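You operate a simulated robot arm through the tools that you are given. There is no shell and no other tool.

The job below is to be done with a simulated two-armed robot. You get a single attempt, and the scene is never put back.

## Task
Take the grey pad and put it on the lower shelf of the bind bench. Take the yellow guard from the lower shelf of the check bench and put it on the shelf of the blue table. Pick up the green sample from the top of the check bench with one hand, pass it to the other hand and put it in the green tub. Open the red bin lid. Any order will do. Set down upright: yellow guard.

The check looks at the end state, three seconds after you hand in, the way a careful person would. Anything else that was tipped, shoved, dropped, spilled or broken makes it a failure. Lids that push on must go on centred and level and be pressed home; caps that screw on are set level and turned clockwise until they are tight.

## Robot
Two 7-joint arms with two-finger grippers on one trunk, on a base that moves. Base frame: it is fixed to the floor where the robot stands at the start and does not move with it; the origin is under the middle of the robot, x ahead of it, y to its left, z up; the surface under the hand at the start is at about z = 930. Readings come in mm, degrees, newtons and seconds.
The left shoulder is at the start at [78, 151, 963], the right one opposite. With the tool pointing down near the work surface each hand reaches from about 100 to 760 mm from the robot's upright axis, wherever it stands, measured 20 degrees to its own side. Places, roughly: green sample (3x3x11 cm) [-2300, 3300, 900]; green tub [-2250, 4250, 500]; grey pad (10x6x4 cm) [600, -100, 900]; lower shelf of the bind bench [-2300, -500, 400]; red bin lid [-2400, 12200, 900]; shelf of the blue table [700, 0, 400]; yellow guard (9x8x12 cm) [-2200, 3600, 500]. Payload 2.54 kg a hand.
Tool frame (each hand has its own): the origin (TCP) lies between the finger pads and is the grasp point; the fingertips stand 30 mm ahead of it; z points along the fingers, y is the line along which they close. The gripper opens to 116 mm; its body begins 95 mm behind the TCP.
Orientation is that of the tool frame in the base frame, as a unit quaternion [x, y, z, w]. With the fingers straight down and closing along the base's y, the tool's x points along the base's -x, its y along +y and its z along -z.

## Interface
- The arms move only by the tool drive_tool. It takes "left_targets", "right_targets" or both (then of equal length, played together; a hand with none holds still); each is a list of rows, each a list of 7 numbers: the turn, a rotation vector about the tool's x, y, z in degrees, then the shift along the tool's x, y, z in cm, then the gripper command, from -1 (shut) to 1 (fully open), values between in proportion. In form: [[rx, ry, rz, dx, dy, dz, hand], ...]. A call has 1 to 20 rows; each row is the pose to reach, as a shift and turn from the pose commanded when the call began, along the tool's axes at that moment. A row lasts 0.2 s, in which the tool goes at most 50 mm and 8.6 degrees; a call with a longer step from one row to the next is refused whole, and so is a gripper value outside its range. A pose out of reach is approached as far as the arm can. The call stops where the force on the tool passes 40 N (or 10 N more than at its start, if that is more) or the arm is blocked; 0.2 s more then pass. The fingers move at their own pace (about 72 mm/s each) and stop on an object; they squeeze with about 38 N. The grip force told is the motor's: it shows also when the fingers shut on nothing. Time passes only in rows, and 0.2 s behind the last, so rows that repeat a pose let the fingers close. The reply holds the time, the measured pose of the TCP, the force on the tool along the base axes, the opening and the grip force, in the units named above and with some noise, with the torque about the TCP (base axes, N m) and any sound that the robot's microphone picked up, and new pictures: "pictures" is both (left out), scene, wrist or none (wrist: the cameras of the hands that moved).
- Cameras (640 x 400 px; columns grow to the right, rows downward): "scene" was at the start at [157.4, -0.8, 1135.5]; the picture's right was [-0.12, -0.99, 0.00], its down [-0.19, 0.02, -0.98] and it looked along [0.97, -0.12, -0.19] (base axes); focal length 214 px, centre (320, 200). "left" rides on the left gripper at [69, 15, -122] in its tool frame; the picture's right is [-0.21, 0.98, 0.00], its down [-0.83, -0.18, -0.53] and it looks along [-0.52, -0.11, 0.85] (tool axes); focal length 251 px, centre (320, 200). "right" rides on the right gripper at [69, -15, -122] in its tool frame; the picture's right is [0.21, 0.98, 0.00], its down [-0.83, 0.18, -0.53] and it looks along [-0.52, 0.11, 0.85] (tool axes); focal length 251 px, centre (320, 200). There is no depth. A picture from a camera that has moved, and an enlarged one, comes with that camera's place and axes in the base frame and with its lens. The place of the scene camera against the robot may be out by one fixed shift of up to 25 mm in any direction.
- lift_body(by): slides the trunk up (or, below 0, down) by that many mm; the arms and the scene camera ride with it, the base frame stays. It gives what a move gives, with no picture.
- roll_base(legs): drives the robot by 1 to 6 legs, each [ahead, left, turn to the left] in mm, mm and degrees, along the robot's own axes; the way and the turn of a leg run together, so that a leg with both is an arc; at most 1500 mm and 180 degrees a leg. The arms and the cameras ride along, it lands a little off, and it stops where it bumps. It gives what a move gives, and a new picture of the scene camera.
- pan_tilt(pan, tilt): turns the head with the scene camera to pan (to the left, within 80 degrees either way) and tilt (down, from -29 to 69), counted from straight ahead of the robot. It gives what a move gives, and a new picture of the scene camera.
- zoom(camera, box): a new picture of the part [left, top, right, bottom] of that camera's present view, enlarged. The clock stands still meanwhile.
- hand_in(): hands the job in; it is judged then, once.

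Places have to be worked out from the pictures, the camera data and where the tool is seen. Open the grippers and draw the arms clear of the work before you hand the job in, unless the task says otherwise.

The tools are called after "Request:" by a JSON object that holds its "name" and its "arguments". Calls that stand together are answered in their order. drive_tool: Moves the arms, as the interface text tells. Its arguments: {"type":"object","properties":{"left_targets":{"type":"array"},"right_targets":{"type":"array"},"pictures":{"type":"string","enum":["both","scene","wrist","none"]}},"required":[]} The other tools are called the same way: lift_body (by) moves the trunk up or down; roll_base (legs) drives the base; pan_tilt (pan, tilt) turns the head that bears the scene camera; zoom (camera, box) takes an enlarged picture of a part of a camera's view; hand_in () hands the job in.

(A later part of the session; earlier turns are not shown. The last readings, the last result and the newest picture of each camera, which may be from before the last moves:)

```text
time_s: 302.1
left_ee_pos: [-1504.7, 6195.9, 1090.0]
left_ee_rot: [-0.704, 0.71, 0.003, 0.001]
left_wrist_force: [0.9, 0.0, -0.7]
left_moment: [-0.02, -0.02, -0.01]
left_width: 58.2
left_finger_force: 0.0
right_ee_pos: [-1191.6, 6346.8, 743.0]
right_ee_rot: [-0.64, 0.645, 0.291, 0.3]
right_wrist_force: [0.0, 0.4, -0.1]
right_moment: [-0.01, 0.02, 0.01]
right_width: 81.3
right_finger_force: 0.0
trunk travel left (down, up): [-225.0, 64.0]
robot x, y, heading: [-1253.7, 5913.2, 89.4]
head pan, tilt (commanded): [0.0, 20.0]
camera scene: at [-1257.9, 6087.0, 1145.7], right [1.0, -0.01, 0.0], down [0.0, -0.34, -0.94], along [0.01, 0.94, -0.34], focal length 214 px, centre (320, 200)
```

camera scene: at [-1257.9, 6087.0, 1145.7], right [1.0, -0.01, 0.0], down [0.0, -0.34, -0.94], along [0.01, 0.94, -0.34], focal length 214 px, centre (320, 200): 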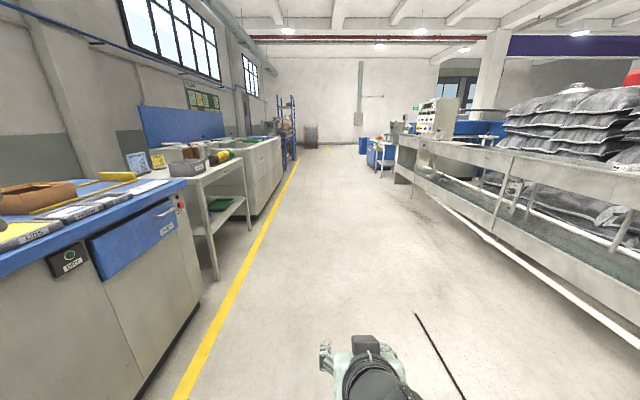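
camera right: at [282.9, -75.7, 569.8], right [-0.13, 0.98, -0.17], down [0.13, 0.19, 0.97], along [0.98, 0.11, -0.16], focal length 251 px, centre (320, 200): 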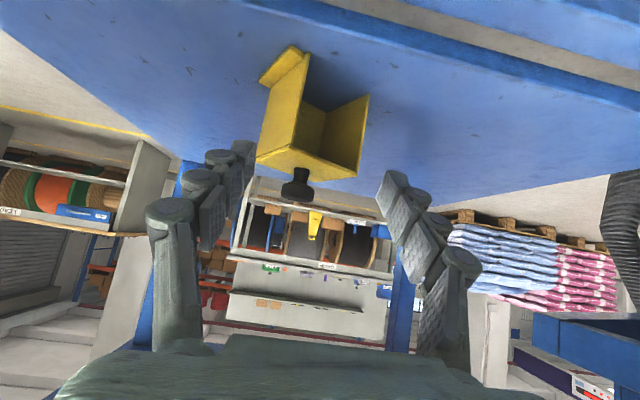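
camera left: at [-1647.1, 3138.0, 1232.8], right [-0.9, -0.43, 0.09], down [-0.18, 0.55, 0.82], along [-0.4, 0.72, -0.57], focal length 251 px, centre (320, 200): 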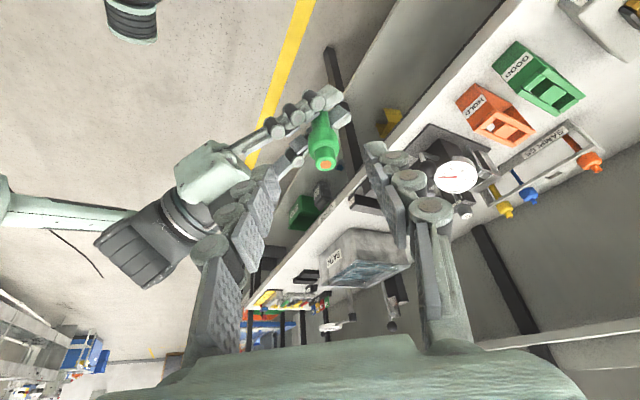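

The cable's end is near [-757, 7097], so I'll keep slightly further left while continuing up the lane.

Request:
{"name": "roll_base", "arguments": {"legs": [[800, 90, 0.6], [1480, 0, 0], [1480, 0, 0]]}}

```text
time_s: 320.1
left_ee_pos: [-1593.0, 9927.8, 1090.2]
left_ee_rot: [0.707, -0.707, -0.002, 0.0]
left_wrist_force: [-0.5, -0.7, 0.0]
left_moment: [-0.01, -0.03, 0.01]
left_width: 58.1
left_finger_force: 0.2
right_ee_pos: [-1280.8, 10080.8, 743.0]
right_ee_rot: [0.643, -0.642, -0.292, -0.298]
right_wrist_force: [-0.1, 0.0, 0.1]
right_moment: [-0.02, 0.0, 0.01]
right_width: 81.5
right_finger_force: 0.0
trunk travel left (down, up): [-225.0, 64.0]
robot x, y, heading: [-1338.1, 9648.6, 90.2]
head pan, tilt (commanded): [0.0, 20.0]
camera scene: at [-1345.3, 9820.6, 1145.7], right [1.0, 0.0, 0.0], down [0.0, -0.34, -0.94], along [0.0, 0.94, -0.34], focal length 214 px, centre (320, 200)
```

scene: 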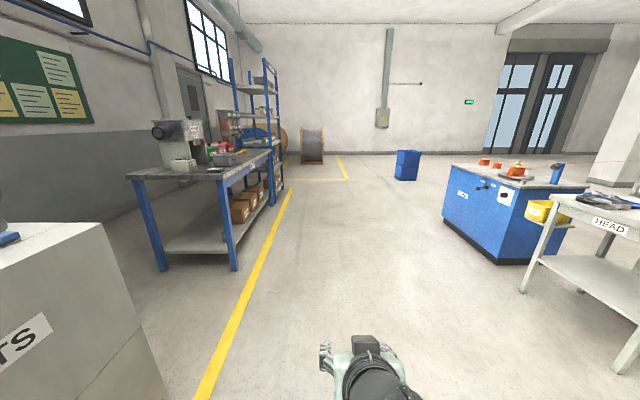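

Ahead on the left is a bench with several small bins. I'll enlarge it to find the red one.

Request:
{"name": "zoom", "arguments": {"camera": "scene", "box": [120, 90, 320, 210]}}

Request:
{"name": "roll_base", "arguments": {"legs": [[1480, 0, 0], [700, 0, 0]]}}

```text
3.20 times, centred on (220, 150) of scene
camera zoom: at [-1345.3, 9820.6, 1145.7], right [1.0, 0.0, 0.0], down [0.0, -0.34, -0.94], along [0.0, 0.94, -0.34], focal length 686 px, centre (640, 360)
```

zoom: 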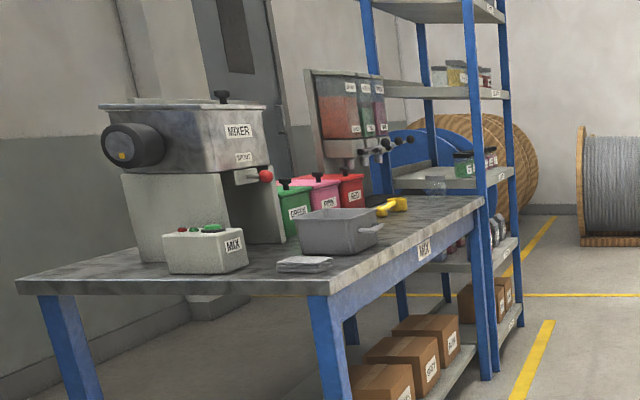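

```text
time_s: 330.9
left_ee_pos: [-1616.7, 12103.6, 1089.1]
left_ee_rot: [0.712, -0.702, -0.002, 0.0]
left_wrist_force: [-0.2, -1.0, -0.1]
left_moment: [0.02, 0.0, -0.01]
left_width: 57.7
left_finger_force: 0.1
right_ee_pos: [-1306.0, 12260.4, 742.3]
right_ee_rot: [0.647, -0.638, -0.293, -0.297]
right_wrist_force: [-0.2, 0.4, 0.0]
right_moment: [0.01, 0.02, 0.02]
right_width: 81.2
right_finger_force: 0.0
trunk travel left (down, up): [-225.0, 64.0]
robot x, y, heading: [-1365.2, 11830.0, 90.6]
head pan, tilt (commanded): [0.0, 20.0]
camera scene: at [-1367.3, 11998.9, 1145.7], right [1.0, 0.01, 0.0], down [0.0, -0.34, -0.94], along [-0.01, 0.94, -0.34], focal length 214 px, centre (320, 200)
```

scene: 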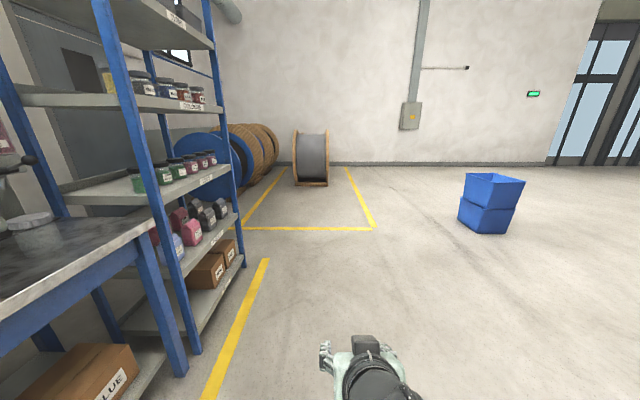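

The red bin stands on the MIX bench next to a pink and a green one, each with a black knob on its lid. I'll turn to face the bench.

Request:
{"name": "roll_base", "arguments": {"legs": [[0, 0, 89.4]]}}

Request:
{"name": "zoom", "arguments": {"camera": "scene", "box": [240, 80, 520, 260]}}

```text
time_s: 335.1
left_ee_pos: [-1645.9, 11581.7, 1089.6]
left_ee_rot: [1.0, -0.01, -0.002, 0.0]
left_wrist_force: [-0.4, -0.4, 0.0]
left_moment: [0.01, -0.01, -0.01]
left_width: 58.0
left_finger_force: 0.0
right_ee_pos: [-1793.3, 11895.7, 742.3]
right_ee_rot: [0.909, -0.008, -0.418, -0.008]
right_wrist_force: [-0.1, 0.3, 0.0]
right_moment: [-0.02, 0.01, 0.0]
right_width: 81.1
right_finger_force: 0.2
trunk travel left (down, up): [-225.0, 64.0]
robot x, y, heading: [-1361.6, 11825.5, 179.0]
head pan, tilt (commanded): [0.0, 20.0]
camera scene: at [-1526.4, 11840.5, 1145.7], right [0.02, 1.0, 0.0], down [0.34, -0.01, -0.94], along [-0.94, 0.02, -0.34], focal length 214 px, centre (320, 200)
```

scene: 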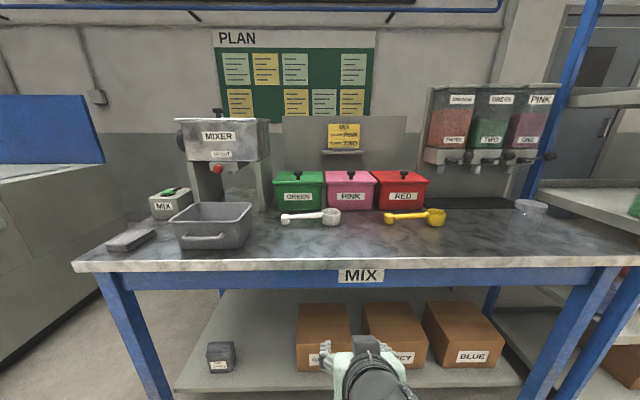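

```text
2.22 times, centred on (380, 170) of scene
camera zoom: at [-1526.4, 11840.5, 1145.7], right [0.02, 1.0, 0.0], down [0.34, -0.01, -0.94], along [-0.94, 0.02, -0.34], focal length 477 px, centre (187, 267)
```

zoom: 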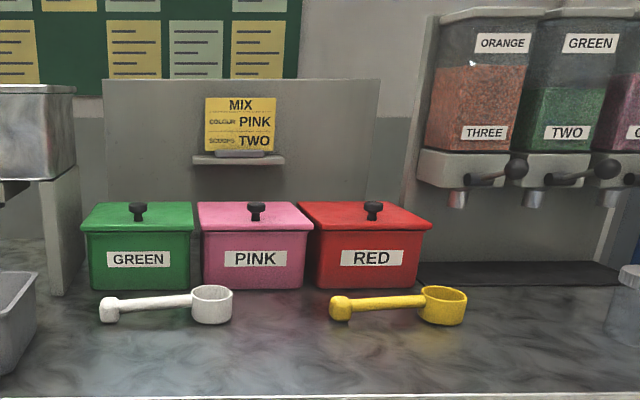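

The bench holds green, pink and red bins whose lids each have a black knob, with two scoops lying in front. I'll raise the trunk and lift the right hand well above bench height before getting closer, then shift right so the red bin is in front of the right arm.

Request:
{"name": "lift_body", "arguments": {"by": 60}}

Request:
{"name": "drive_tool", "arguments": {"right_targets": [[0, 0, 0, -3.6, 0, -2.0, 0.0], [0, 0, 0, -7.2, 0, -4.0, 0.0], [0, 0, 0, -10.8, 0, -6.0, 0.0], [0, 0, 0, -14.4, 0, -8.0, 0.0], [0, 0, 0, -17.8, 0, -10.0, 0.0]], "pictures": "none"}}

Request:
{"name": "roll_base", "arguments": {"legs": [[0, -190, 1.0]]}}

```text
time_s: 336.1
left_ee_pos: [-1647.0, 11581.2, 1149.0]
left_ee_rot: [1.0, -0.01, -0.001, 0.001]
left_wrist_force: [0.1, -0.4, 0.4]
left_moment: [0.0, -0.01, -0.01]
left_width: 58.2
left_finger_force: 0.1
right_ee_pos: [-1794.0, 11896.7, 801.8]
right_ee_rot: [0.909, -0.008, -0.417, -0.009]
right_wrist_force: [-1.2, 0.1, -0.1]
right_moment: [0.02, -0.04, 0.01]
right_width: 81.4
right_finger_force: 0.1
trunk travel left (down, up): [-285.0, 4.0]
robot x, y, heading: [-1363.9, 11825.7, 178.9]
head pan, tilt (commanded): [0.0, 20.0]
```

```text
time_s: 336.9
left_ee_pos: [-1646.5, 11580.7, 1150.5]
left_ee_rot: [1.0, -0.01, -0.002, 0.0]
left_wrist_force: [0.3, -0.8, 0.3]
left_moment: [0.05, 0.0, 0.02]
left_width: 57.9
left_finger_force: 0.1
right_ee_pos: [-1820.9, 11968.7, 866.9]
right_ee_rot: [0.9, 0.022, -0.407, -0.156]
right_wrist_force: [0.3, -0.4, 0.7]
right_moment: [0.04, -0.01, -0.05]
right_width: 58.0
right_finger_force: 0.0
right hand out of reach, approached as far as the arm can: row 1, 2, 3
trunk travel left (down, up): [-285.0, 4.0]
robot x, y, heading: [-1366.3, 11826.4, 179.2]
head pan, tilt (commanded): [0.0, 20.0]
stopped in row 3 (right hand): the arm was blocked; the commanded pose is now the measured one
```

```text
time_s: 339.4
left_ee_pos: [-1639.1, 11768.2, 1149.8]
left_ee_rot: [1.0, -0.001, -0.002, 0.001]
left_wrist_force: [-0.4, -0.3, 0.9]
left_moment: [-0.01, -0.02, 0.03]
left_width: 57.9
left_finger_force: 0.0
right_ee_pos: [-1819.7, 12151.4, 866.6]
right_ee_rot: [0.899, 0.028, -0.409, -0.153]
right_wrist_force: [1.6, 0.7, 0.3]
right_moment: [0.01, 0.01, 0.02]
right_width: 58.1
right_finger_force: 0.0
trunk travel left (down, up): [-285.0, 4.0]
robot x, y, heading: [-1360.8, 12015.3, 180.0]
head pan, tilt (commanded): [0.0, 20.0]
camera scene: at [-1524.6, 12028.1, 1205.7], right [0.0, 1.0, 0.0], down [0.34, 0.0, -0.94], along [-0.94, 0.0, -0.34], focal length 214 px, centre (320, 200)
```

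scene: 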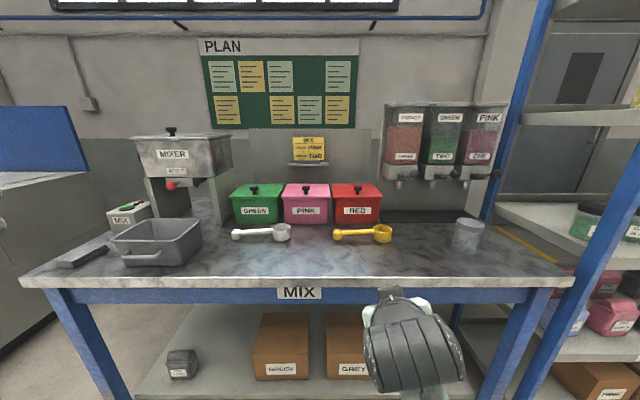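

Lifting the hand with the low elbow ended at a limit and rolled the hand about 17°. The base is clear, so I'll move the hand outward and forward while levelling it, to bring the arm out of that posture.

Request:
{"name": "drive_tool", "arguments": {"right_targets": [[-3.5, -1.5, 2.75, -1.2, -0.6, 1.7, 0.0], [-7.0, -3.0, 5.5, -2.4, -1.1, 3.35, 0.0], [-10.6, -4.5, 8.25, -3.6, -1.7, 5.0, 0.0], [-14.1, -6.0, 11.0, -4.8, -2.25, 6.7, 0.0]], "pictures": "both"}}

Request:
{"name": "pan_tilt", "arguments": {"pan": -30, "tilt": 40}}

```text
time_s: 340.4
left_ee_pos: [-1640.0, 11767.2, 1149.4]
left_ee_rot: [1.0, 0.0, -0.002, 0.0]
left_wrist_force: [0.2, -0.4, 0.7]
left_moment: [0.0, 0.02, 0.02]
left_width: 58.0
left_finger_force: 0.1
right_ee_pos: [-1902.0, 12184.8, 862.6]
right_ee_rot: [0.889, 0.002, -0.458, -0.006]
right_wrist_force: [0.4, 0.1, -0.4]
right_moment: [0.01, 0.0, -0.01]
right_width: 58.1
right_finger_force: 0.0
trunk travel left (down, up): [-285.0, 4.0]
robot x, y, heading: [-1361.4, 12017.7, 179.8]
head pan, tilt (commanded): [0.0, 20.0]
camera scene: at [-1524.8, 12028.1, 1205.7], right [0.0, 1.0, 0.0], down [0.34, 0.0, -0.94], along [-0.94, 0.0, -0.34], focal length 214 px, centre (320, 200)
camera right: at [-1762.5, 12198.9, 877.6], right [0.12, -0.97, -0.19], down [-0.05, -0.19, 0.98], along [-0.99, -0.11, -0.07], focal length 251 px, centre (320, 200)
```

scene: 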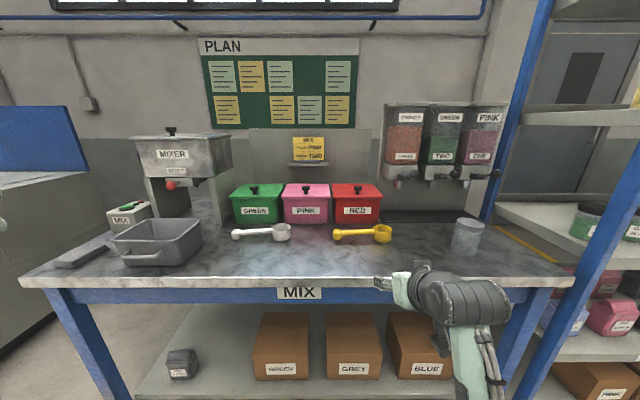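
right: 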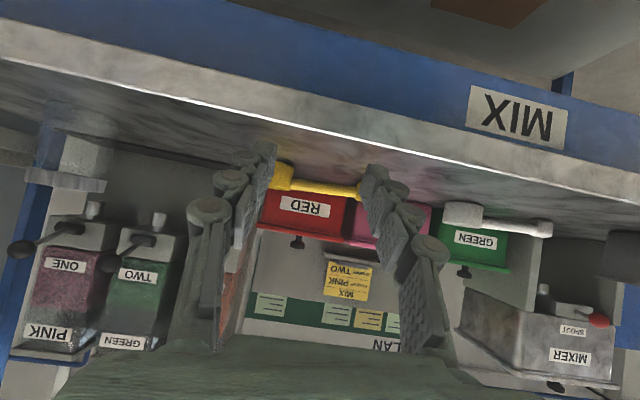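

```text
time_s: 341.3
left_ee_pos: [-1640.2, 11767.4, 1150.2]
left_ee_rot: [1.0, -0.001, -0.002, 0.0]
left_wrist_force: [0.6, 0.3, 0.2]
left_moment: [0.01, 0.0, 0.01]
left_width: 57.8
left_finger_force: 0.1
right_ee_pos: [-1900.1, 12186.1, 864.5]
right_ee_rot: [0.888, 0.001, -0.46, -0.007]
right_wrist_force: [-0.6, 0.4, -0.3]
right_moment: [0.01, 0.01, -0.03]
right_width: 57.9
right_finger_force: 0.1
trunk travel left (down, up): [-285.0, 4.0]
robot x, y, heading: [-1357.8, 12013.3, 179.8]
head pan, tilt (commanded): [-30.0, 40.0]
camera scene: at [-1505.1, 12070.3, 1174.3], right [0.5, 0.87, 0.0], down [0.56, -0.32, -0.77], along [-0.66, 0.38, -0.64], focal length 214 px, centre (320, 200)
```

scene: 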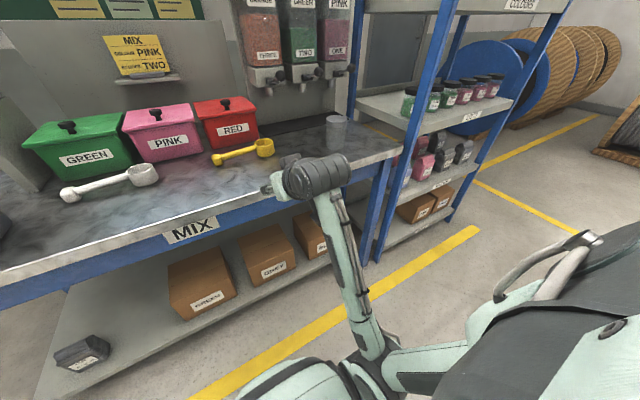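

The hand is level again (55° from vertical). From two cameras I place the bench top at z≈805 with its front edge at x≈-1983, and the red lid's knob at about [-2350, 12165, 945]. I'll try to raise the hand 150 mm from this more forward position.

Request:
{"name": "drive_tool", "arguments": {"right_targets": [[0, 0, 0, -3.1, 0, -2.2, 0.0], [0, 0, 0, -6.1, 0, -4.3, 0.0], [0, 0, 0, -9.2, 0, -6.5, 0.0], [0, 0, 0, -12.2, 0, -8.7, 0.0]], "pictures": "both"}}

```text
time_s: 341.9
left_ee_pos: [-1650.0, 11766.2, 1143.9]
left_ee_rot: [1.0, 0.0, 0.006, 0.001]
left_wrist_force: [-4.1, -0.8, -2.1]
left_moment: [0.02, -0.42, 0.02]
left_width: 57.8
left_finger_force: 0.0
right_ee_pos: [-1939.0, 12156.8, 718.6]
right_ee_rot: [0.984, 0.038, -0.169, -0.034]
right_wrist_force: [-0.1, 0.2, 2.4]
right_moment: [-0.08, -0.13, -0.02]
right_width: 57.7
right_finger_force: 0.1
trunk travel left (down, up): [-285.0, 4.0]
robot x, y, heading: [-1359.4, 12017.9, 179.8]
head pan, tilt (commanded): [-30.0, 40.0]
stopped in row 3 (right hand): the force on the tool passed its limit at 170 N (the readings are from after the stop); the commanded pose is now the measured one
camera scene: at [-1513.2, 12070.0, 1172.1], right [0.5, 0.87, 0.01], down [0.56, -0.32, -0.76], along [-0.66, 0.38, -0.65], focal length 214 px, centre (320, 200)
camera right: at [-1834.8, 12169.6, 812.0], right [0.27, -0.95, -0.15], down [-0.59, -0.28, 0.76], along [-0.77, -0.11, -0.63], focal length 251 px, centre (320, 200)
```

scene: 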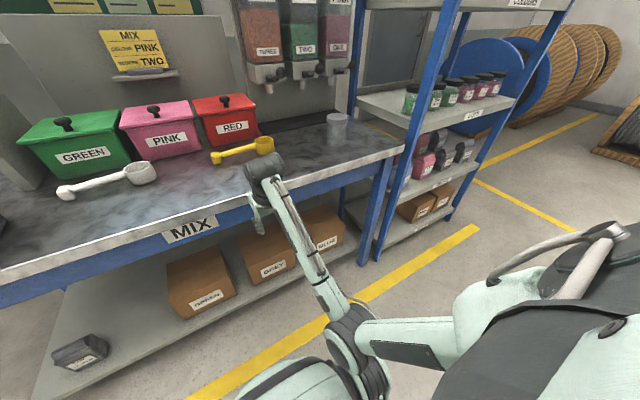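
right: 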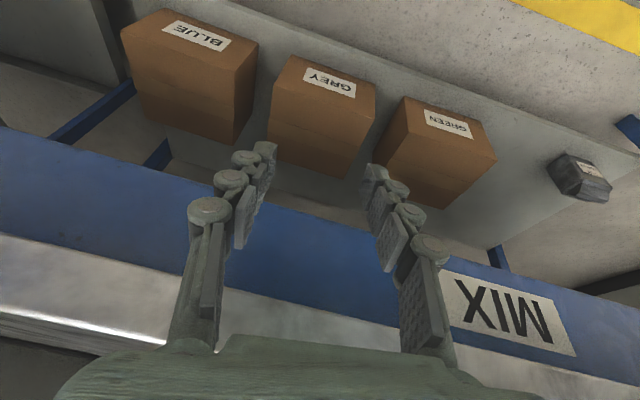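

The arm jumped and hit something: 170 N for a moment, with the hand now at z 719, below the bench edge. I'll hold still, take fresh readings, and check whether anything was disturbed.

Request:
{"name": "drive_tool", "arguments": {"right_targets": [[0, 0, 0, 0, 0, 0, 0.0]], "pictures": "scene"}}

Request:
{"name": "zoom", "arguments": {"camera": "scene", "box": [180, 100, 420, 280]}}

```text
time_s: 342.3
left_ee_pos: [-1642.4, 11768.2, 1148.4]
left_ee_rot: [1.0, -0.001, 0.002, 0.0]
left_wrist_force: [-1.5, -0.2, -0.3]
left_moment: [0.01, -0.17, 0.0]
left_width: 58.1
left_finger_force: 0.1
right_ee_pos: [-1936.1, 12155.0, 726.0]
right_ee_rot: [0.983, 0.039, -0.176, -0.033]
right_wrist_force: [-0.8, 0.6, 1.1]
right_moment: [-0.03, -0.03, 0.02]
right_width: 57.8
right_finger_force: 0.2
trunk travel left (down, up): [-285.0, 4.0]
robot x, y, heading: [-1359.2, 12021.0, 179.8]
head pan, tilt (commanded): [-30.0, 40.0]
stopped in row 1 (right hand): the arm was blocked; the commanded pose is now the measured one
camera scene: at [-1507.6, 12070.5, 1173.9], right [0.5, 0.86, 0.0], down [0.56, -0.32, -0.76], along [-0.66, 0.39, -0.64], focal length 214 px, centre (320, 200)
```

scene: 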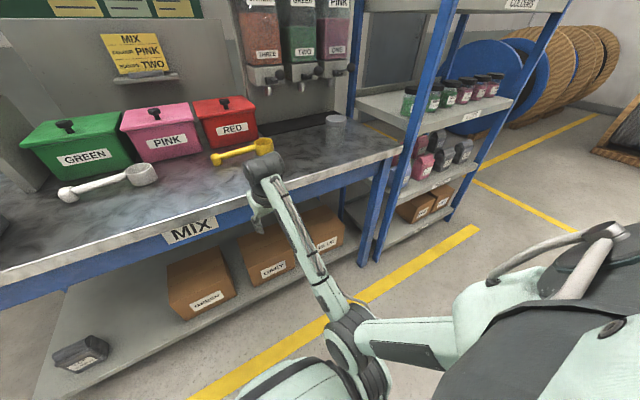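

```text
2.22 times, centred on (300, 190) of scene
camera zoom: at [-1507.6, 12070.5, 1173.9], right [0.5, 0.86, 0.0], down [0.56, -0.32, -0.76], along [-0.66, 0.39, -0.64], focal length 477 px, centre (364, 222)
```

zoom: 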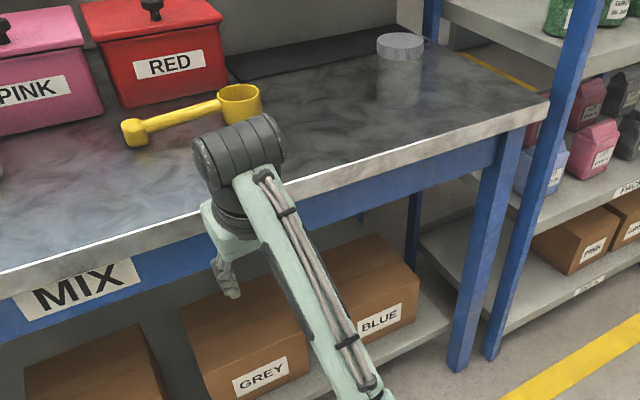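

Nothing on the bench has moved. The wrist hangs in front of the bench edge and the elbow is pressed against my own base, which explains the block. I'll back away from the bench for room and untangle the arm there.

Request:
{"name": "roll_base", "arguments": {"legs": [[-350, 0, 0]]}}

Request:
{"name": "pan_tilt", "arguments": {"pan": -30, "tilt": 50}}

```text
time_s: 344.5
left_ee_pos: [-1293.9, 11766.6, 1149.5]
left_ee_rot: [1.0, -0.002, -0.001, 0.0]
left_wrist_force: [-0.6, 0.3, 0.3]
left_moment: [-0.07, 0.05, 0.02]
left_width: 57.9
left_finger_force: 0.0
right_ee_pos: [-1590.3, 12153.0, 744.1]
right_ee_rot: [0.98, 0.037, -0.195, -0.028]
right_wrist_force: [0.8, 0.6, -0.1]
right_moment: [0.03, 0.01, 0.02]
right_width: 58.0
right_finger_force: 0.1
trunk travel left (down, up): [-285.0, 4.0]
robot x, y, heading: [-1014.3, 12012.8, 179.6]
head pan, tilt (commanded): [-30.0, 40.0]
camera scene: at [-1157.2, 12069.5, 1174.4], right [0.5, 0.86, 0.0], down [0.55, -0.32, -0.77], along [-0.66, 0.39, -0.64], focal length 214 px, centre (320, 200)
```

scene: 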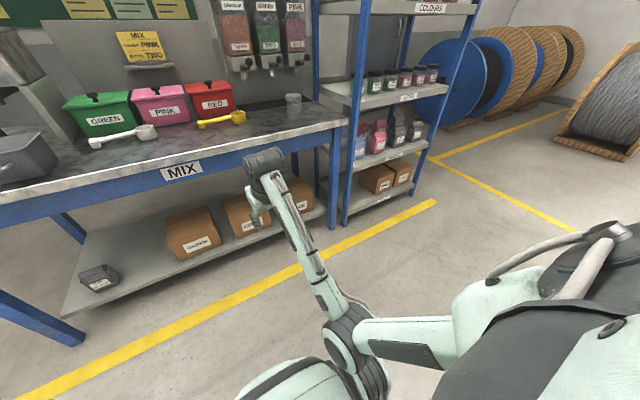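

```text
time_s: 345.2
left_ee_pos: [-1294.1, 11766.8, 1149.4]
left_ee_rot: [1.0, -0.002, 0.001, 0.0]
left_wrist_force: [0.5, -0.2, -1.2]
left_moment: [0.01, 0.01, -0.03]
left_width: 57.9
left_finger_force: 0.0
right_ee_pos: [-1591.6, 12151.8, 742.4]
right_ee_rot: [0.98, 0.037, -0.192, -0.028]
right_wrist_force: [-0.6, 0.2, 0.6]
right_moment: [-0.02, 0.01, -0.01]
right_width: 57.9
right_finger_force: 0.0
trunk travel left (down, up): [-285.0, 4.0]
robot x, y, heading: [-1008.7, 12015.4, 179.7]
head pan, tilt (commanded): [-30.0, 50.0]
camera scene: at [-1150.8, 12065.5, 1160.2], right [0.5, 0.86, 0.0], down [0.66, -0.39, -0.64], along [-0.56, 0.32, -0.77], focal length 214 px, centre (320, 200)
```

scene: 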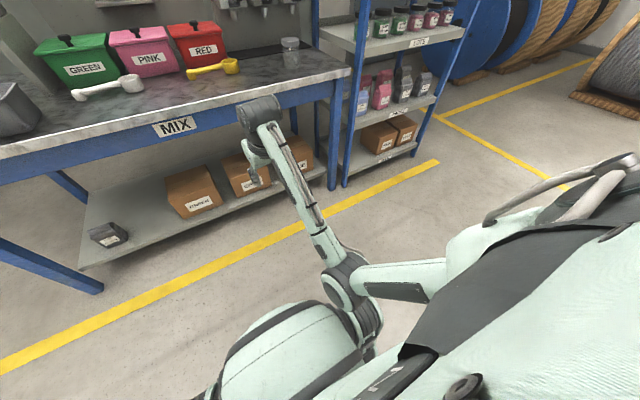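

The right elbow is jammed low beside the base. I'll swing the hand out to the right in open space to free the elbow.

Request:
{"name": "drive_tool", "arguments": {"right_targets": [[0, 0, 0, 0.3, -3.0, 0.1, 0.0], [0, 0, 0, 0.6, -6.0, 0.2, 0.0], [0, 0, 0, 0.9, -9.0, 0.4, 0.0], [0, 0, 0, 1.1, -12.0, 0.5, 0.0], [0, 0, 0, 1.2, -15.0, 0.6, 0.0]], "pictures": "scene"}}

```text
time_s: 346.2
left_ee_pos: [-1293.6, 11767.3, 1149.7]
left_ee_rot: [1.0, -0.003, 0.0, 0.0]
left_wrist_force: [-0.1, 1.1, -0.2]
left_moment: [0.02, 0.02, -0.01]
left_width: 58.0
left_finger_force: 0.0
right_ee_pos: [-1586.4, 12173.6, 739.6]
right_ee_rot: [0.979, 0.053, -0.191, 0.053]
right_wrist_force: [-0.3, 0.0, 0.2]
right_moment: [-0.03, 0.02, 0.0]
right_width: 57.9
right_finger_force: 0.0
trunk travel left (down, up): [-285.0, 4.0]
robot x, y, heading: [-1015.7, 12014.4, 179.9]
head pan, tilt (commanded): [-30.0, 50.0]
stopped in row 4 (right hand): the arm was blocked; the commanded pose is now the measured one
camera scene: at [-1150.8, 12065.4, 1160.1], right [0.5, 0.86, 0.0], down [0.66, -0.39, -0.64], along [-0.56, 0.32, -0.77], focal length 214 px, centre (320, 200)
```

scene: 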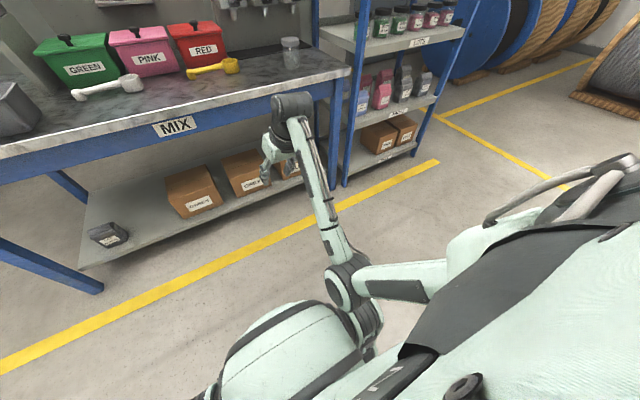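

The forearm points up while the hand hangs down, so the wrist itself is at its limit and no outside object is blocking it. I'll pitch the hand up toward horizontal at the same spot, which relieves the wrist.

Request:
{"name": "drive_tool", "arguments": {"right_targets": [[0, -8, 0, 0, 0, 0, 0.0], [0, -16, 0, 0, 0, 0, 0.0], [0, -24, 0, 0, 0, 0, 0.0], [0, -32, 0, 0, 0, 0, 0.0], [0, -40, 0, 0, 0, 0, 0.0]], "pictures": "scene"}}

```text
time_s: 346.8
left_ee_pos: [-1294.6, 11766.6, 1150.2]
left_ee_rot: [1.0, -0.001, 0.0, -0.001]
left_wrist_force: [-0.1, -0.3, -0.3]
left_moment: [0.0, -0.03, -0.01]
left_width: 58.0
left_finger_force: 0.1
right_ee_pos: [-1639.5, 12163.2, 836.5]
right_ee_rot: [0.906, 0.05, -0.414, 0.067]
right_wrist_force: [-0.1, 0.8, -0.1]
right_moment: [0.01, 0.02, 0.02]
right_width: 57.8
right_finger_force: 0.1
trunk travel left (down, up): [-285.0, 4.0]
robot x, y, heading: [-1010.8, 12019.9, 180.0]
head pan, tilt (commanded): [-30.0, 50.0]
stopped in row 3 (right hand): the arm was blocked; the commanded pose is now the measured one
camera scene: at [-1151.0, 12065.4, 1160.1], right [0.5, 0.86, 0.0], down [0.66, -0.39, -0.64], along [-0.56, 0.32, -0.77], focal length 214 px, centre (320, 200)
```

scene: 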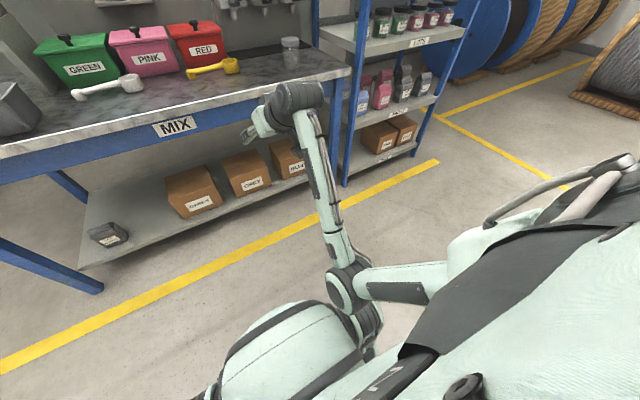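

Request:
{"name": "zoom", "arguments": {"camera": "scene", "box": [260, 210, 480, 390]}}

Request:
{"name": "pan_tilt", "arguments": {"pan": -55, "tilt": 55}}

```text
2.22 times, centred on (370, 300) of scene
camera zoom: at [-1151.0, 12065.4, 1160.1], right [0.5, 0.86, 0.0], down [0.66, -0.39, -0.64], along [-0.56, 0.32, -0.77], focal length 477 px, centre (209, -22)
```

zoom: 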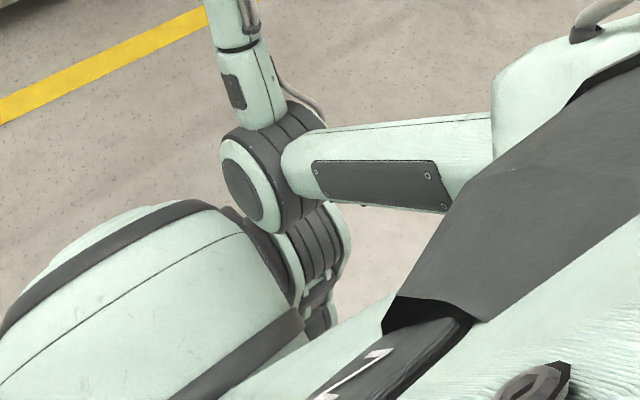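

```text
time_s: 347.7
left_ee_pos: [-1294.8, 11766.7, 1149.0]
left_ee_rot: [1.0, -0.002, 0.0, 0.001]
left_wrist_force: [0.1, -0.1, 0.0]
left_moment: [0.01, 0.03, 0.02]
left_width: 57.7
left_finger_force: 0.0
right_ee_pos: [-1639.3, 12164.1, 842.1]
right_ee_rot: [0.904, 0.05, -0.42, 0.068]
right_wrist_force: [0.2, 0.3, -1.4]
right_moment: [-0.01, -0.02, -0.02]
right_width: 58.1
right_finger_force: 0.2
trunk travel left (down, up): [-285.0, 4.0]
robot x, y, heading: [-1012.5, 12017.0, 179.8]
head pan, tilt (commanded): [-55.0, 55.0]
camera scene: at [-1125.4, 12085.8, 1153.6], right [0.82, 0.57, 0.0], down [0.47, -0.67, -0.57], along [-0.33, 0.47, -0.82], focal length 214 px, centre (320, 200)
```

scene: 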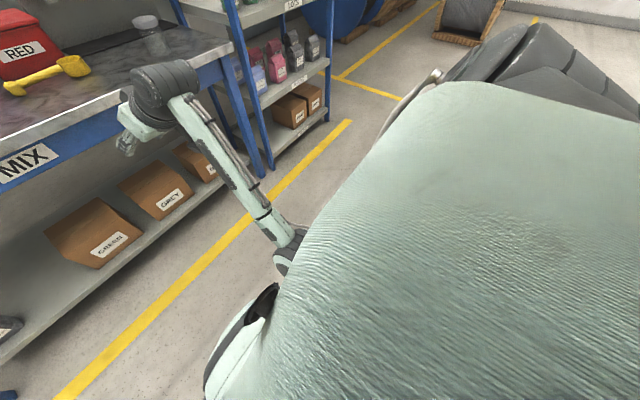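

The elbow seems folded down close to the base. With about 340 mm of free space before the bench, I'll stretch the arm forward and slightly up, which should draw the elbow out of there.

Request:
{"name": "drive_tool", "arguments": {"right_targets": [[0, 0, 0, -3.9, -0.5, 2.2, 0.0], [0, 0, 0, -7.8, -1.0, 4.5, 0.0], [0, 0, 0, -11.6, -1.5, 6.7, 0.0], [0, 0, 0, -15.5, -2.0, 9.0, 0.0]], "pictures": "scene"}}

```text
time_s: 348.7
left_ee_pos: [-1292.7, 11767.0, 1149.0]
left_ee_rot: [1.0, -0.002, 0.0, 0.0]
left_wrist_force: [-0.4, -1.1, -0.5]
left_moment: [0.0, 0.01, 0.01]
left_width: 58.2
left_finger_force: 0.1
right_ee_pos: [-1809.3, 12164.9, 898.4]
right_ee_rot: [0.904, 0.05, -0.419, 0.068]
right_wrist_force: [1.1, -0.9, -0.3]
right_moment: [0.0, 0.03, 0.0]
right_width: 57.9
right_finger_force: 0.0
trunk travel left (down, up): [-285.0, 4.0]
robot x, y, heading: [-1013.3, 12013.7, 179.8]
head pan, tilt (commanded): [-55.0, 55.0]
camera scene: at [-1125.4, 12085.8, 1153.6], right [0.82, 0.57, 0.0], down [0.47, -0.67, -0.57], along [-0.33, 0.47, -0.82], focal length 214 px, centre (320, 200)
```

scene: 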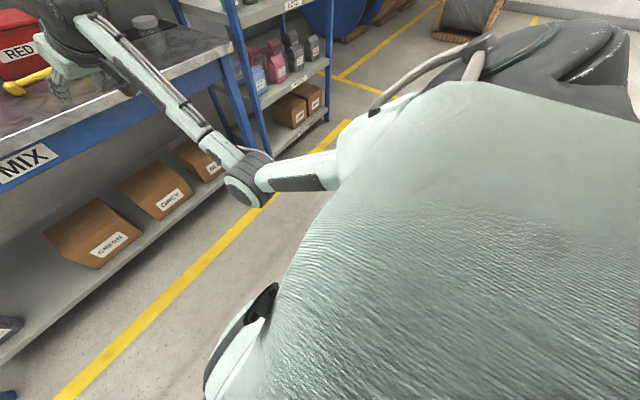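

That freed it: the hand is at rel. 796 mm ahead with the elbow stretched forward and no block. I'll raise the hand here by 110 mm while levelling its roll.

Request:
{"name": "drive_tool", "arguments": {"right_targets": [[0, 0, 0, -2.1, 0.2, -1.75, 0.0], [0, 0, 0, -4.2, 0.4, -3.5, 0.0], [0, 0, 0, -6.3, 0.7, -5.3, 0.0], [0, 0, 0, -8.4, 0.9, -7.0, 0.0]], "pictures": "both"}}

```text
time_s: 349.7
left_ee_pos: [-1294.5, 11766.1, 1149.1]
left_ee_rot: [1.0, -0.001, -0.001, 0.0]
left_wrist_force: [0.2, 0.5, -0.3]
left_moment: [-0.01, -0.01, -0.02]
left_width: 57.9
left_finger_force: 0.1
right_ee_pos: [-1807.9, 12164.4, 1007.5]
right_ee_rot: [0.904, 0.05, -0.419, 0.068]
right_wrist_force: [-0.5, 0.0, 0.3]
right_moment: [0.01, 0.02, -0.01]
right_width: 58.2
right_finger_force: 0.1
trunk travel left (down, up): [-285.0, 4.0]
robot x, y, heading: [-1015.1, 12018.6, 180.1]
head pan, tilt (commanded): [-55.0, 55.0]
camera scene: at [-1125.1, 12085.8, 1153.6], right [0.82, 0.57, 0.0], down [0.47, -0.67, -0.57], along [-0.33, 0.47, -0.82], focal length 214 px, centre (320, 200)
camera right: at [-1674.3, 12200.9, 1032.5], right [0.28, -0.96, -0.09], down [-0.1, -0.12, 0.99], along [-0.95, -0.27, -0.13], focal length 251 px, centre (320, 200)
```

scene: 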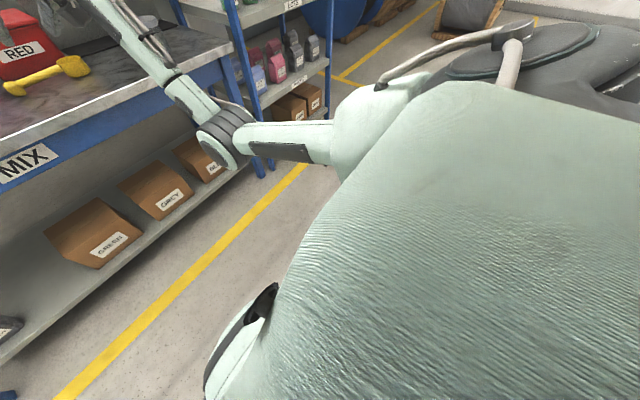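
right: 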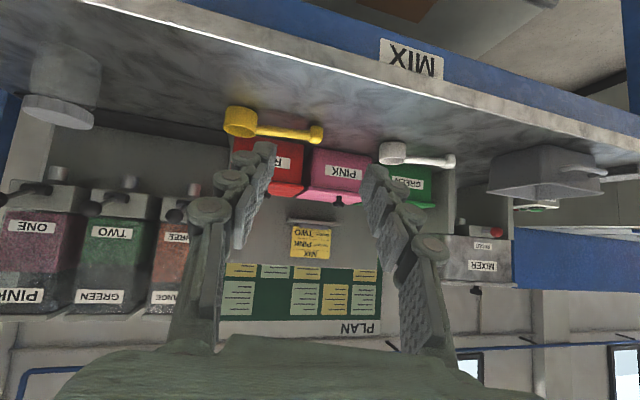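

The hand is up at z 1007 with the arm comfortably stretched. I'll correct its heading and roll, raise it another 30 mm, and then drive forward in steps with the hand held above everything on the bench.

Request:
{"name": "drive_tool", "arguments": {"right_targets": [[4.75, -0.07, 0.95, -1.15, 0.12, -0.95, 0.0], [9.5, -0.15, 1.9, -2.3, 0.24, -1.9, 0.0]], "pictures": "none"}}

Request:
{"name": "pan_tilt", "arguments": {"pan": -10, "tilt": 30}}

Request:
{"name": "roll_base", "arguments": {"legs": [[350, 0, 0]]}}

Request:
{"name": "zoom", "arguments": {"camera": "right", "box": [0, 0, 640, 400]}}

```text
time_s: 350.3
left_ee_pos: [-1293.7, 11767.1, 1149.7]
left_ee_rot: [1.0, -0.001, 0.0, 0.0]
left_wrist_force: [0.1, 0.9, -1.1]
left_moment: [0.01, -0.03, -0.01]
left_width: 58.2
left_finger_force: 0.1
right_ee_pos: [-1808.0, 12165.0, 1038.6]
right_ee_rot: [0.907, -0.001, -0.421, -0.002]
right_wrist_force: [0.4, 0.8, 0.2]
right_moment: [0.02, 0.01, 0.03]
right_width: 57.9
right_finger_force: 0.0
trunk travel left (down, up): [-285.0, 4.0]
robot x, y, heading: [-1012.4, 12018.3, 179.7]
head pan, tilt (commanded): [-55.0, 55.0]
```

```text
time_s: 351.4
left_ee_pos: [-1294.6, 11766.2, 1150.0]
left_ee_rot: [1.0, -0.002, 0.001, 0.001]
left_wrist_force: [0.6, 1.2, -0.3]
left_moment: [0.02, -0.02, -0.03]
left_width: 58.0
left_finger_force: 0.1
right_ee_pos: [-1808.0, 12163.4, 1038.2]
right_ee_rot: [0.907, 0.0, -0.422, 0.0]
right_wrist_force: [1.1, 0.6, 1.0]
right_moment: [-0.01, -0.01, 0.0]
right_width: 57.9
right_finger_force: 0.1
trunk travel left (down, up): [-285.0, 4.0]
robot x, y, heading: [-1010.5, 12018.1, 180.0]
head pan, tilt (commanded): [-10.0, 30.0]
camera scene: at [-1173.2, 12042.8, 1189.6], right [0.18, 0.98, 0.0], down [0.49, -0.09, -0.87], along [-0.85, 0.15, -0.5], focal length 214 px, centre (320, 200)
```

scene: 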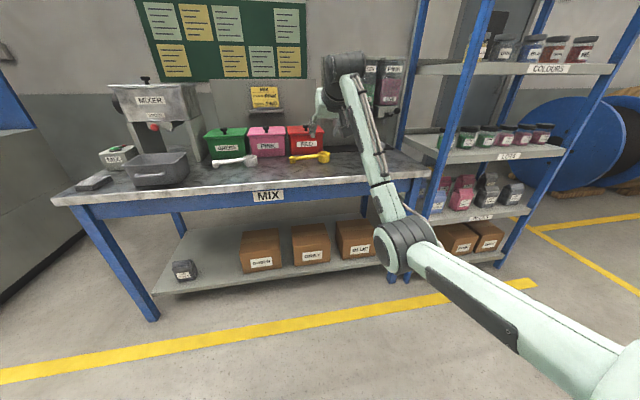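

```text
time_s: 353.7
left_ee_pos: [-1643.8, 11766.6, 1148.8]
left_ee_rot: [1.0, -0.001, -0.001, 0.001]
left_wrist_force: [-0.8, 0.5, -0.5]
left_moment: [-0.01, 0.0, 0.03]
left_width: 58.1
left_finger_force: 0.1
right_ee_pos: [-2158.0, 12164.6, 1038.6]
right_ee_rot: [0.907, 0.0, -0.422, 0.0]
right_wrist_force: [0.5, 0.4, -0.1]
right_moment: [-0.02, -0.02, -0.01]
right_width: 57.9
right_finger_force: 0.1
trunk travel left (down, up): [-285.0, 4.0]
robot x, y, heading: [-1360.1, 12020.5, 179.9]
head pan, tilt (commanded): [-10.0, 30.0]
camera scene: at [-1523.1, 12043.6, 1189.6], right [0.18, 0.98, 0.0], down [0.49, -0.09, -0.87], along [-0.85, 0.15, -0.5], focal length 214 px, centre (320, 200)
```

scene: 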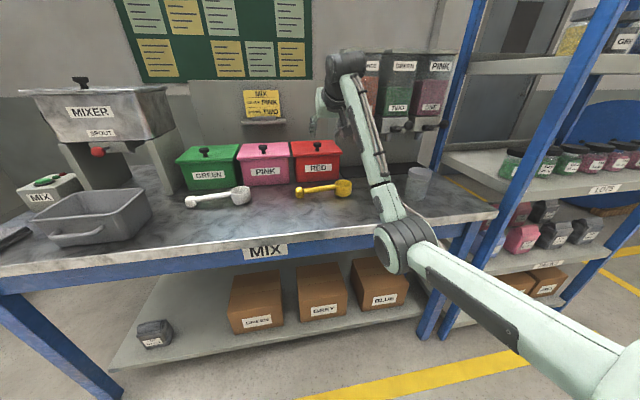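

```text
1.00 times, centred on (320, 200) of right (not enlarged: the box is as wide or as high as the picture)
camera zoom: at [-2021.1, 12178.7, 1063.7], right [0.14, -0.98, -0.17], down [-0.12, -0.18, 0.98], along [-0.98, -0.11, -0.15], focal length 251 px, centre (320, 200)
```

zoom: 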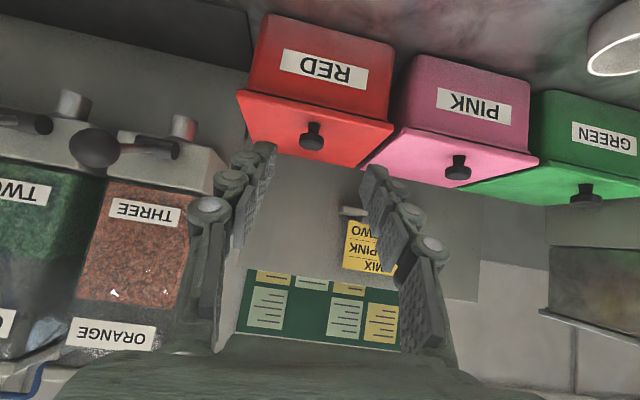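

The wrist camera now has a clear view of the red bin. I'll enlarge it to measure the lid's edges, the knob and any hinge.

Request:
{"name": "zoom", "arguments": {"camera": "right", "box": [220, 0, 420, 190]}}

Request:
{"name": "zoom", "arguments": {"camera": "scene", "box": [230, 110, 390, 220]}}

```text
2.11 times, centred on (320, 95) of right
camera zoom: at [-2021.1, 12178.7, 1063.7], right [0.14, -0.98, -0.17], down [-0.12, -0.18, 0.98], along [-0.98, -0.11, -0.15], focal length 529 px, centre (320, 421)
```

zoom: 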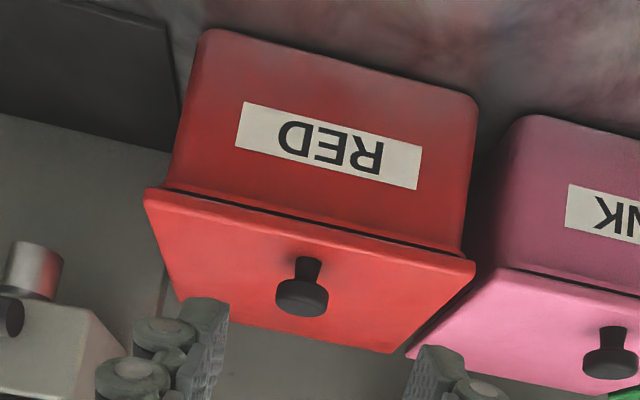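

```text
3.64 times, centred on (310, 165) of scene
camera zoom: at [-1523.1, 12043.6, 1189.6], right [0.18, 0.98, 0.0], down [0.49, -0.09, -0.87], along [-0.85, 0.15, -0.5], focal length 780 px, centre (356, 327)
```

zoom: 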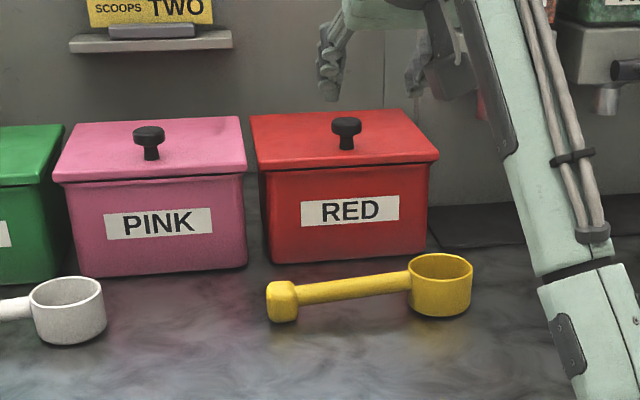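

The knob is nearer the lid's front edge than its middle, so the lid is hinged at the back edge. I estimate the lid top at z≈923, its front edge at x≈-2280, its hinge near x≈-2460, and the knob at [-2329, 12168, 944]. I'll make the hand somewhat steeper (35° from vertical) and draw it in a little, here over free bench, before driving closer.

Request:
{"name": "drive_tool", "arguments": {"right_targets": [[0, 5, 0, 1.2, -0.1, -1.5, 0.2], [0, 10, 0, 2.5, -0.2, -3.0, 0.2], [0, 15, 0, 3.7, -0.3, -4.4, 0.2]], "pictures": "both"}}

```text
time_s: 354.5
left_ee_pos: [-1641.9, 11766.8, 1148.5]
left_ee_rot: [1.0, -0.001, 0.0, 0.0]
left_wrist_force: [-0.8, 0.0, 0.8]
left_moment: [0.0, -0.02, 0.0]
left_width: 58.2
left_finger_force: 0.0
right_ee_pos: [-2100.7, 12167.5, 1038.6]
right_ee_rot: [0.954, 0.0, -0.299, -0.001]
right_wrist_force: [0.0, 0.9, -0.4]
right_moment: [0.0, 0.0, -0.05]
right_width: 69.5
right_finger_force: 0.0
trunk travel left (down, up): [-285.0, 4.0]
robot x, y, heading: [-1363.8, 12016.1, 179.9]
head pan, tilt (commanded): [-10.0, 30.0]
camera scene: at [-1522.6, 12043.6, 1189.7], right [0.18, 0.98, 0.0], down [0.49, -0.09, -0.87], along [-0.85, 0.15, -0.5], focal length 214 px, centre (320, 200)
camera right: at [-1974.4, 12181.1, 1099.1], right [0.18, -0.98, -0.12], down [-0.37, -0.18, 0.91], along [-0.91, -0.11, -0.4], focal length 251 px, centre (320, 200)
```

scene: 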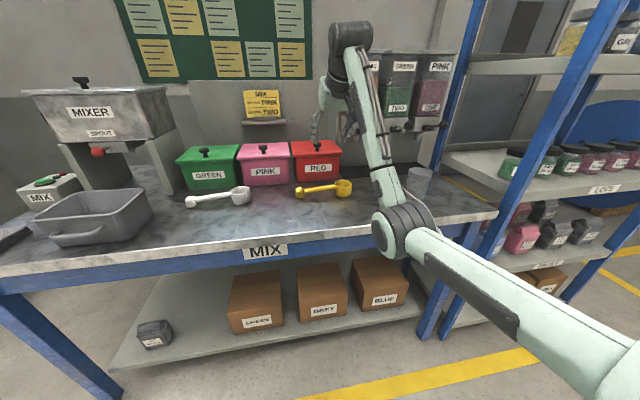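
right: 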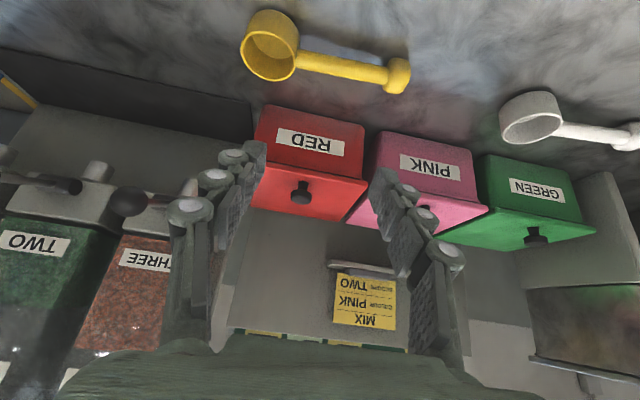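

The hand is steady at 35°, and the knob comes out again at about [-2325, 12169, 942]. I'll drive 215 mm closer, the hand staying 95 mm above the lid.

Request:
{"name": "roll_base", "arguments": {"legs": [[215, 0, 0]]}}

Request:
{"name": "zoom", "arguments": {"camera": "right", "box": [160, 0, 480, 200]}}

```text
time_s: 356.2
left_ee_pos: [-1858.4, 11768.1, 1148.4]
left_ee_rot: [1.0, -0.003, -0.001, 0.0]
left_wrist_force: [0.0, -0.3, 0.4]
left_moment: [0.01, -0.03, 0.0]
left_width: 58.3
left_finger_force: 0.0
right_ee_pos: [-2315.3, 12169.9, 1039.3]
right_ee_rot: [0.954, -0.001, -0.3, 0.0]
right_wrist_force: [0.2, -0.4, -0.7]
right_moment: [-0.01, 0.01, -0.02]
right_width: 69.5
right_finger_force: 0.0
trunk travel left (down, up): [-285.0, 4.0]
robot x, y, heading: [-1579.4, 12017.5, 179.5]
head pan, tilt (commanded): [-10.0, 30.0]
camera scene: at [-1737.6, 12044.7, 1189.5], right [0.18, 0.98, 0.0], down [0.49, -0.09, -0.87], along [-0.85, 0.15, -0.5], focal length 214 px, centre (320, 200)
```

scene: 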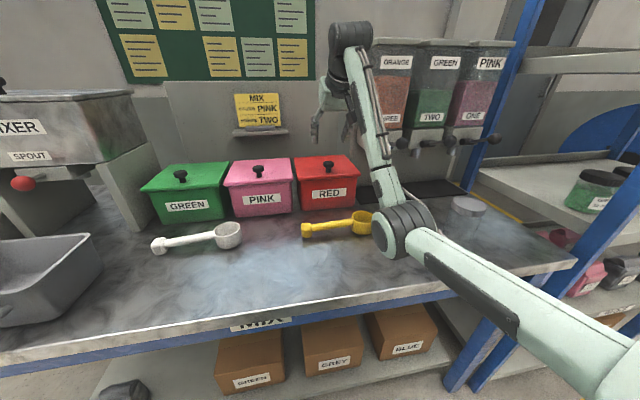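

```text
2.00 times, centred on (320, 100) of right
camera zoom: at [-2189.3, 12183.0, 1098.5], right [0.17, -0.98, -0.12], down [-0.37, -0.18, 0.91], along [-0.91, -0.11, -0.4], focal length 503 px, centre (320, 400)
```

zoom: 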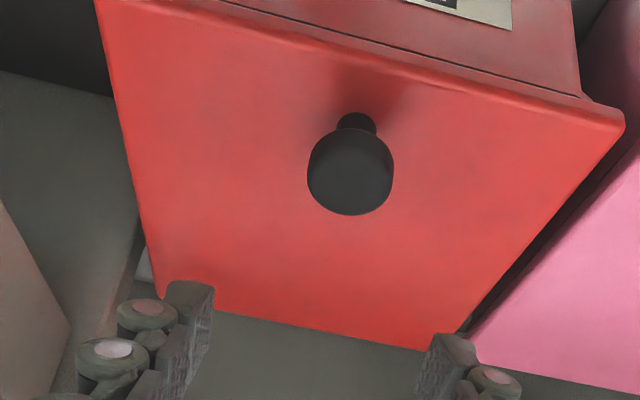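

The knob is at [-2327, 12167, 944], the lid's front edge at x≈-2296 and the back edge near -2470. I'm right above it, so I'll come down two thirds of the way and check.

Request:
{"name": "drive_tool", "arguments": {"right_targets": [[0, 0, 0, 1.5, 0.3, 2.1, 0.2], [0, 0, 0, 3.0, 0.3, 4.2, 0.2]], "pictures": "wrist"}}

Request:
{"name": "zoom", "arguments": {"camera": "scene", "box": [260, 60, 400, 220]}}

```text
time_s: 356.8
left_ee_pos: [-1858.0, 11768.1, 1150.3]
left_ee_rot: [1.0, -0.002, 0.0, 0.0]
left_wrist_force: [0.4, -0.2, -0.2]
left_moment: [0.0, 0.02, -0.01]
left_width: 58.0
left_finger_force: 0.0
right_ee_pos: [-2315.6, 12165.8, 987.3]
right_ee_rot: [0.954, -0.001, -0.3, -0.001]
right_wrist_force: [0.8, 1.0, -0.9]
right_moment: [-0.02, -0.02, 0.01]
right_width: 69.8
right_finger_force: 0.0
trunk travel left (down, up): [-285.0, 4.0]
robot x, y, heading: [-1572.2, 12018.4, 179.9]
head pan, tilt (commanded): [-10.0, 30.0]
camera right: at [-2189.0, 12179.7, 1047.1], right [0.17, -0.98, -0.12], down [-0.37, -0.18, 0.91], along [-0.91, -0.11, -0.39], focal length 251 px, centre (320, 200)
```

right: 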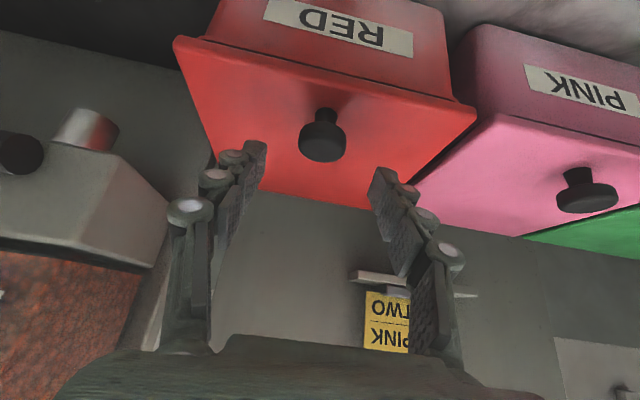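

```text
2.50 times, centred on (330, 140) of scene
camera zoom: at [-1737.1, 12044.8, 1189.7], right [0.18, 0.98, 0.0], down [0.49, -0.09, -0.87], along [-0.85, 0.15, -0.5], focal length 536 px, centre (295, 350)
```

zoom: 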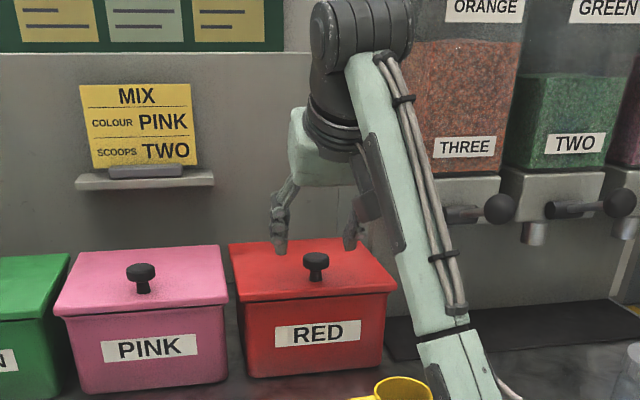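

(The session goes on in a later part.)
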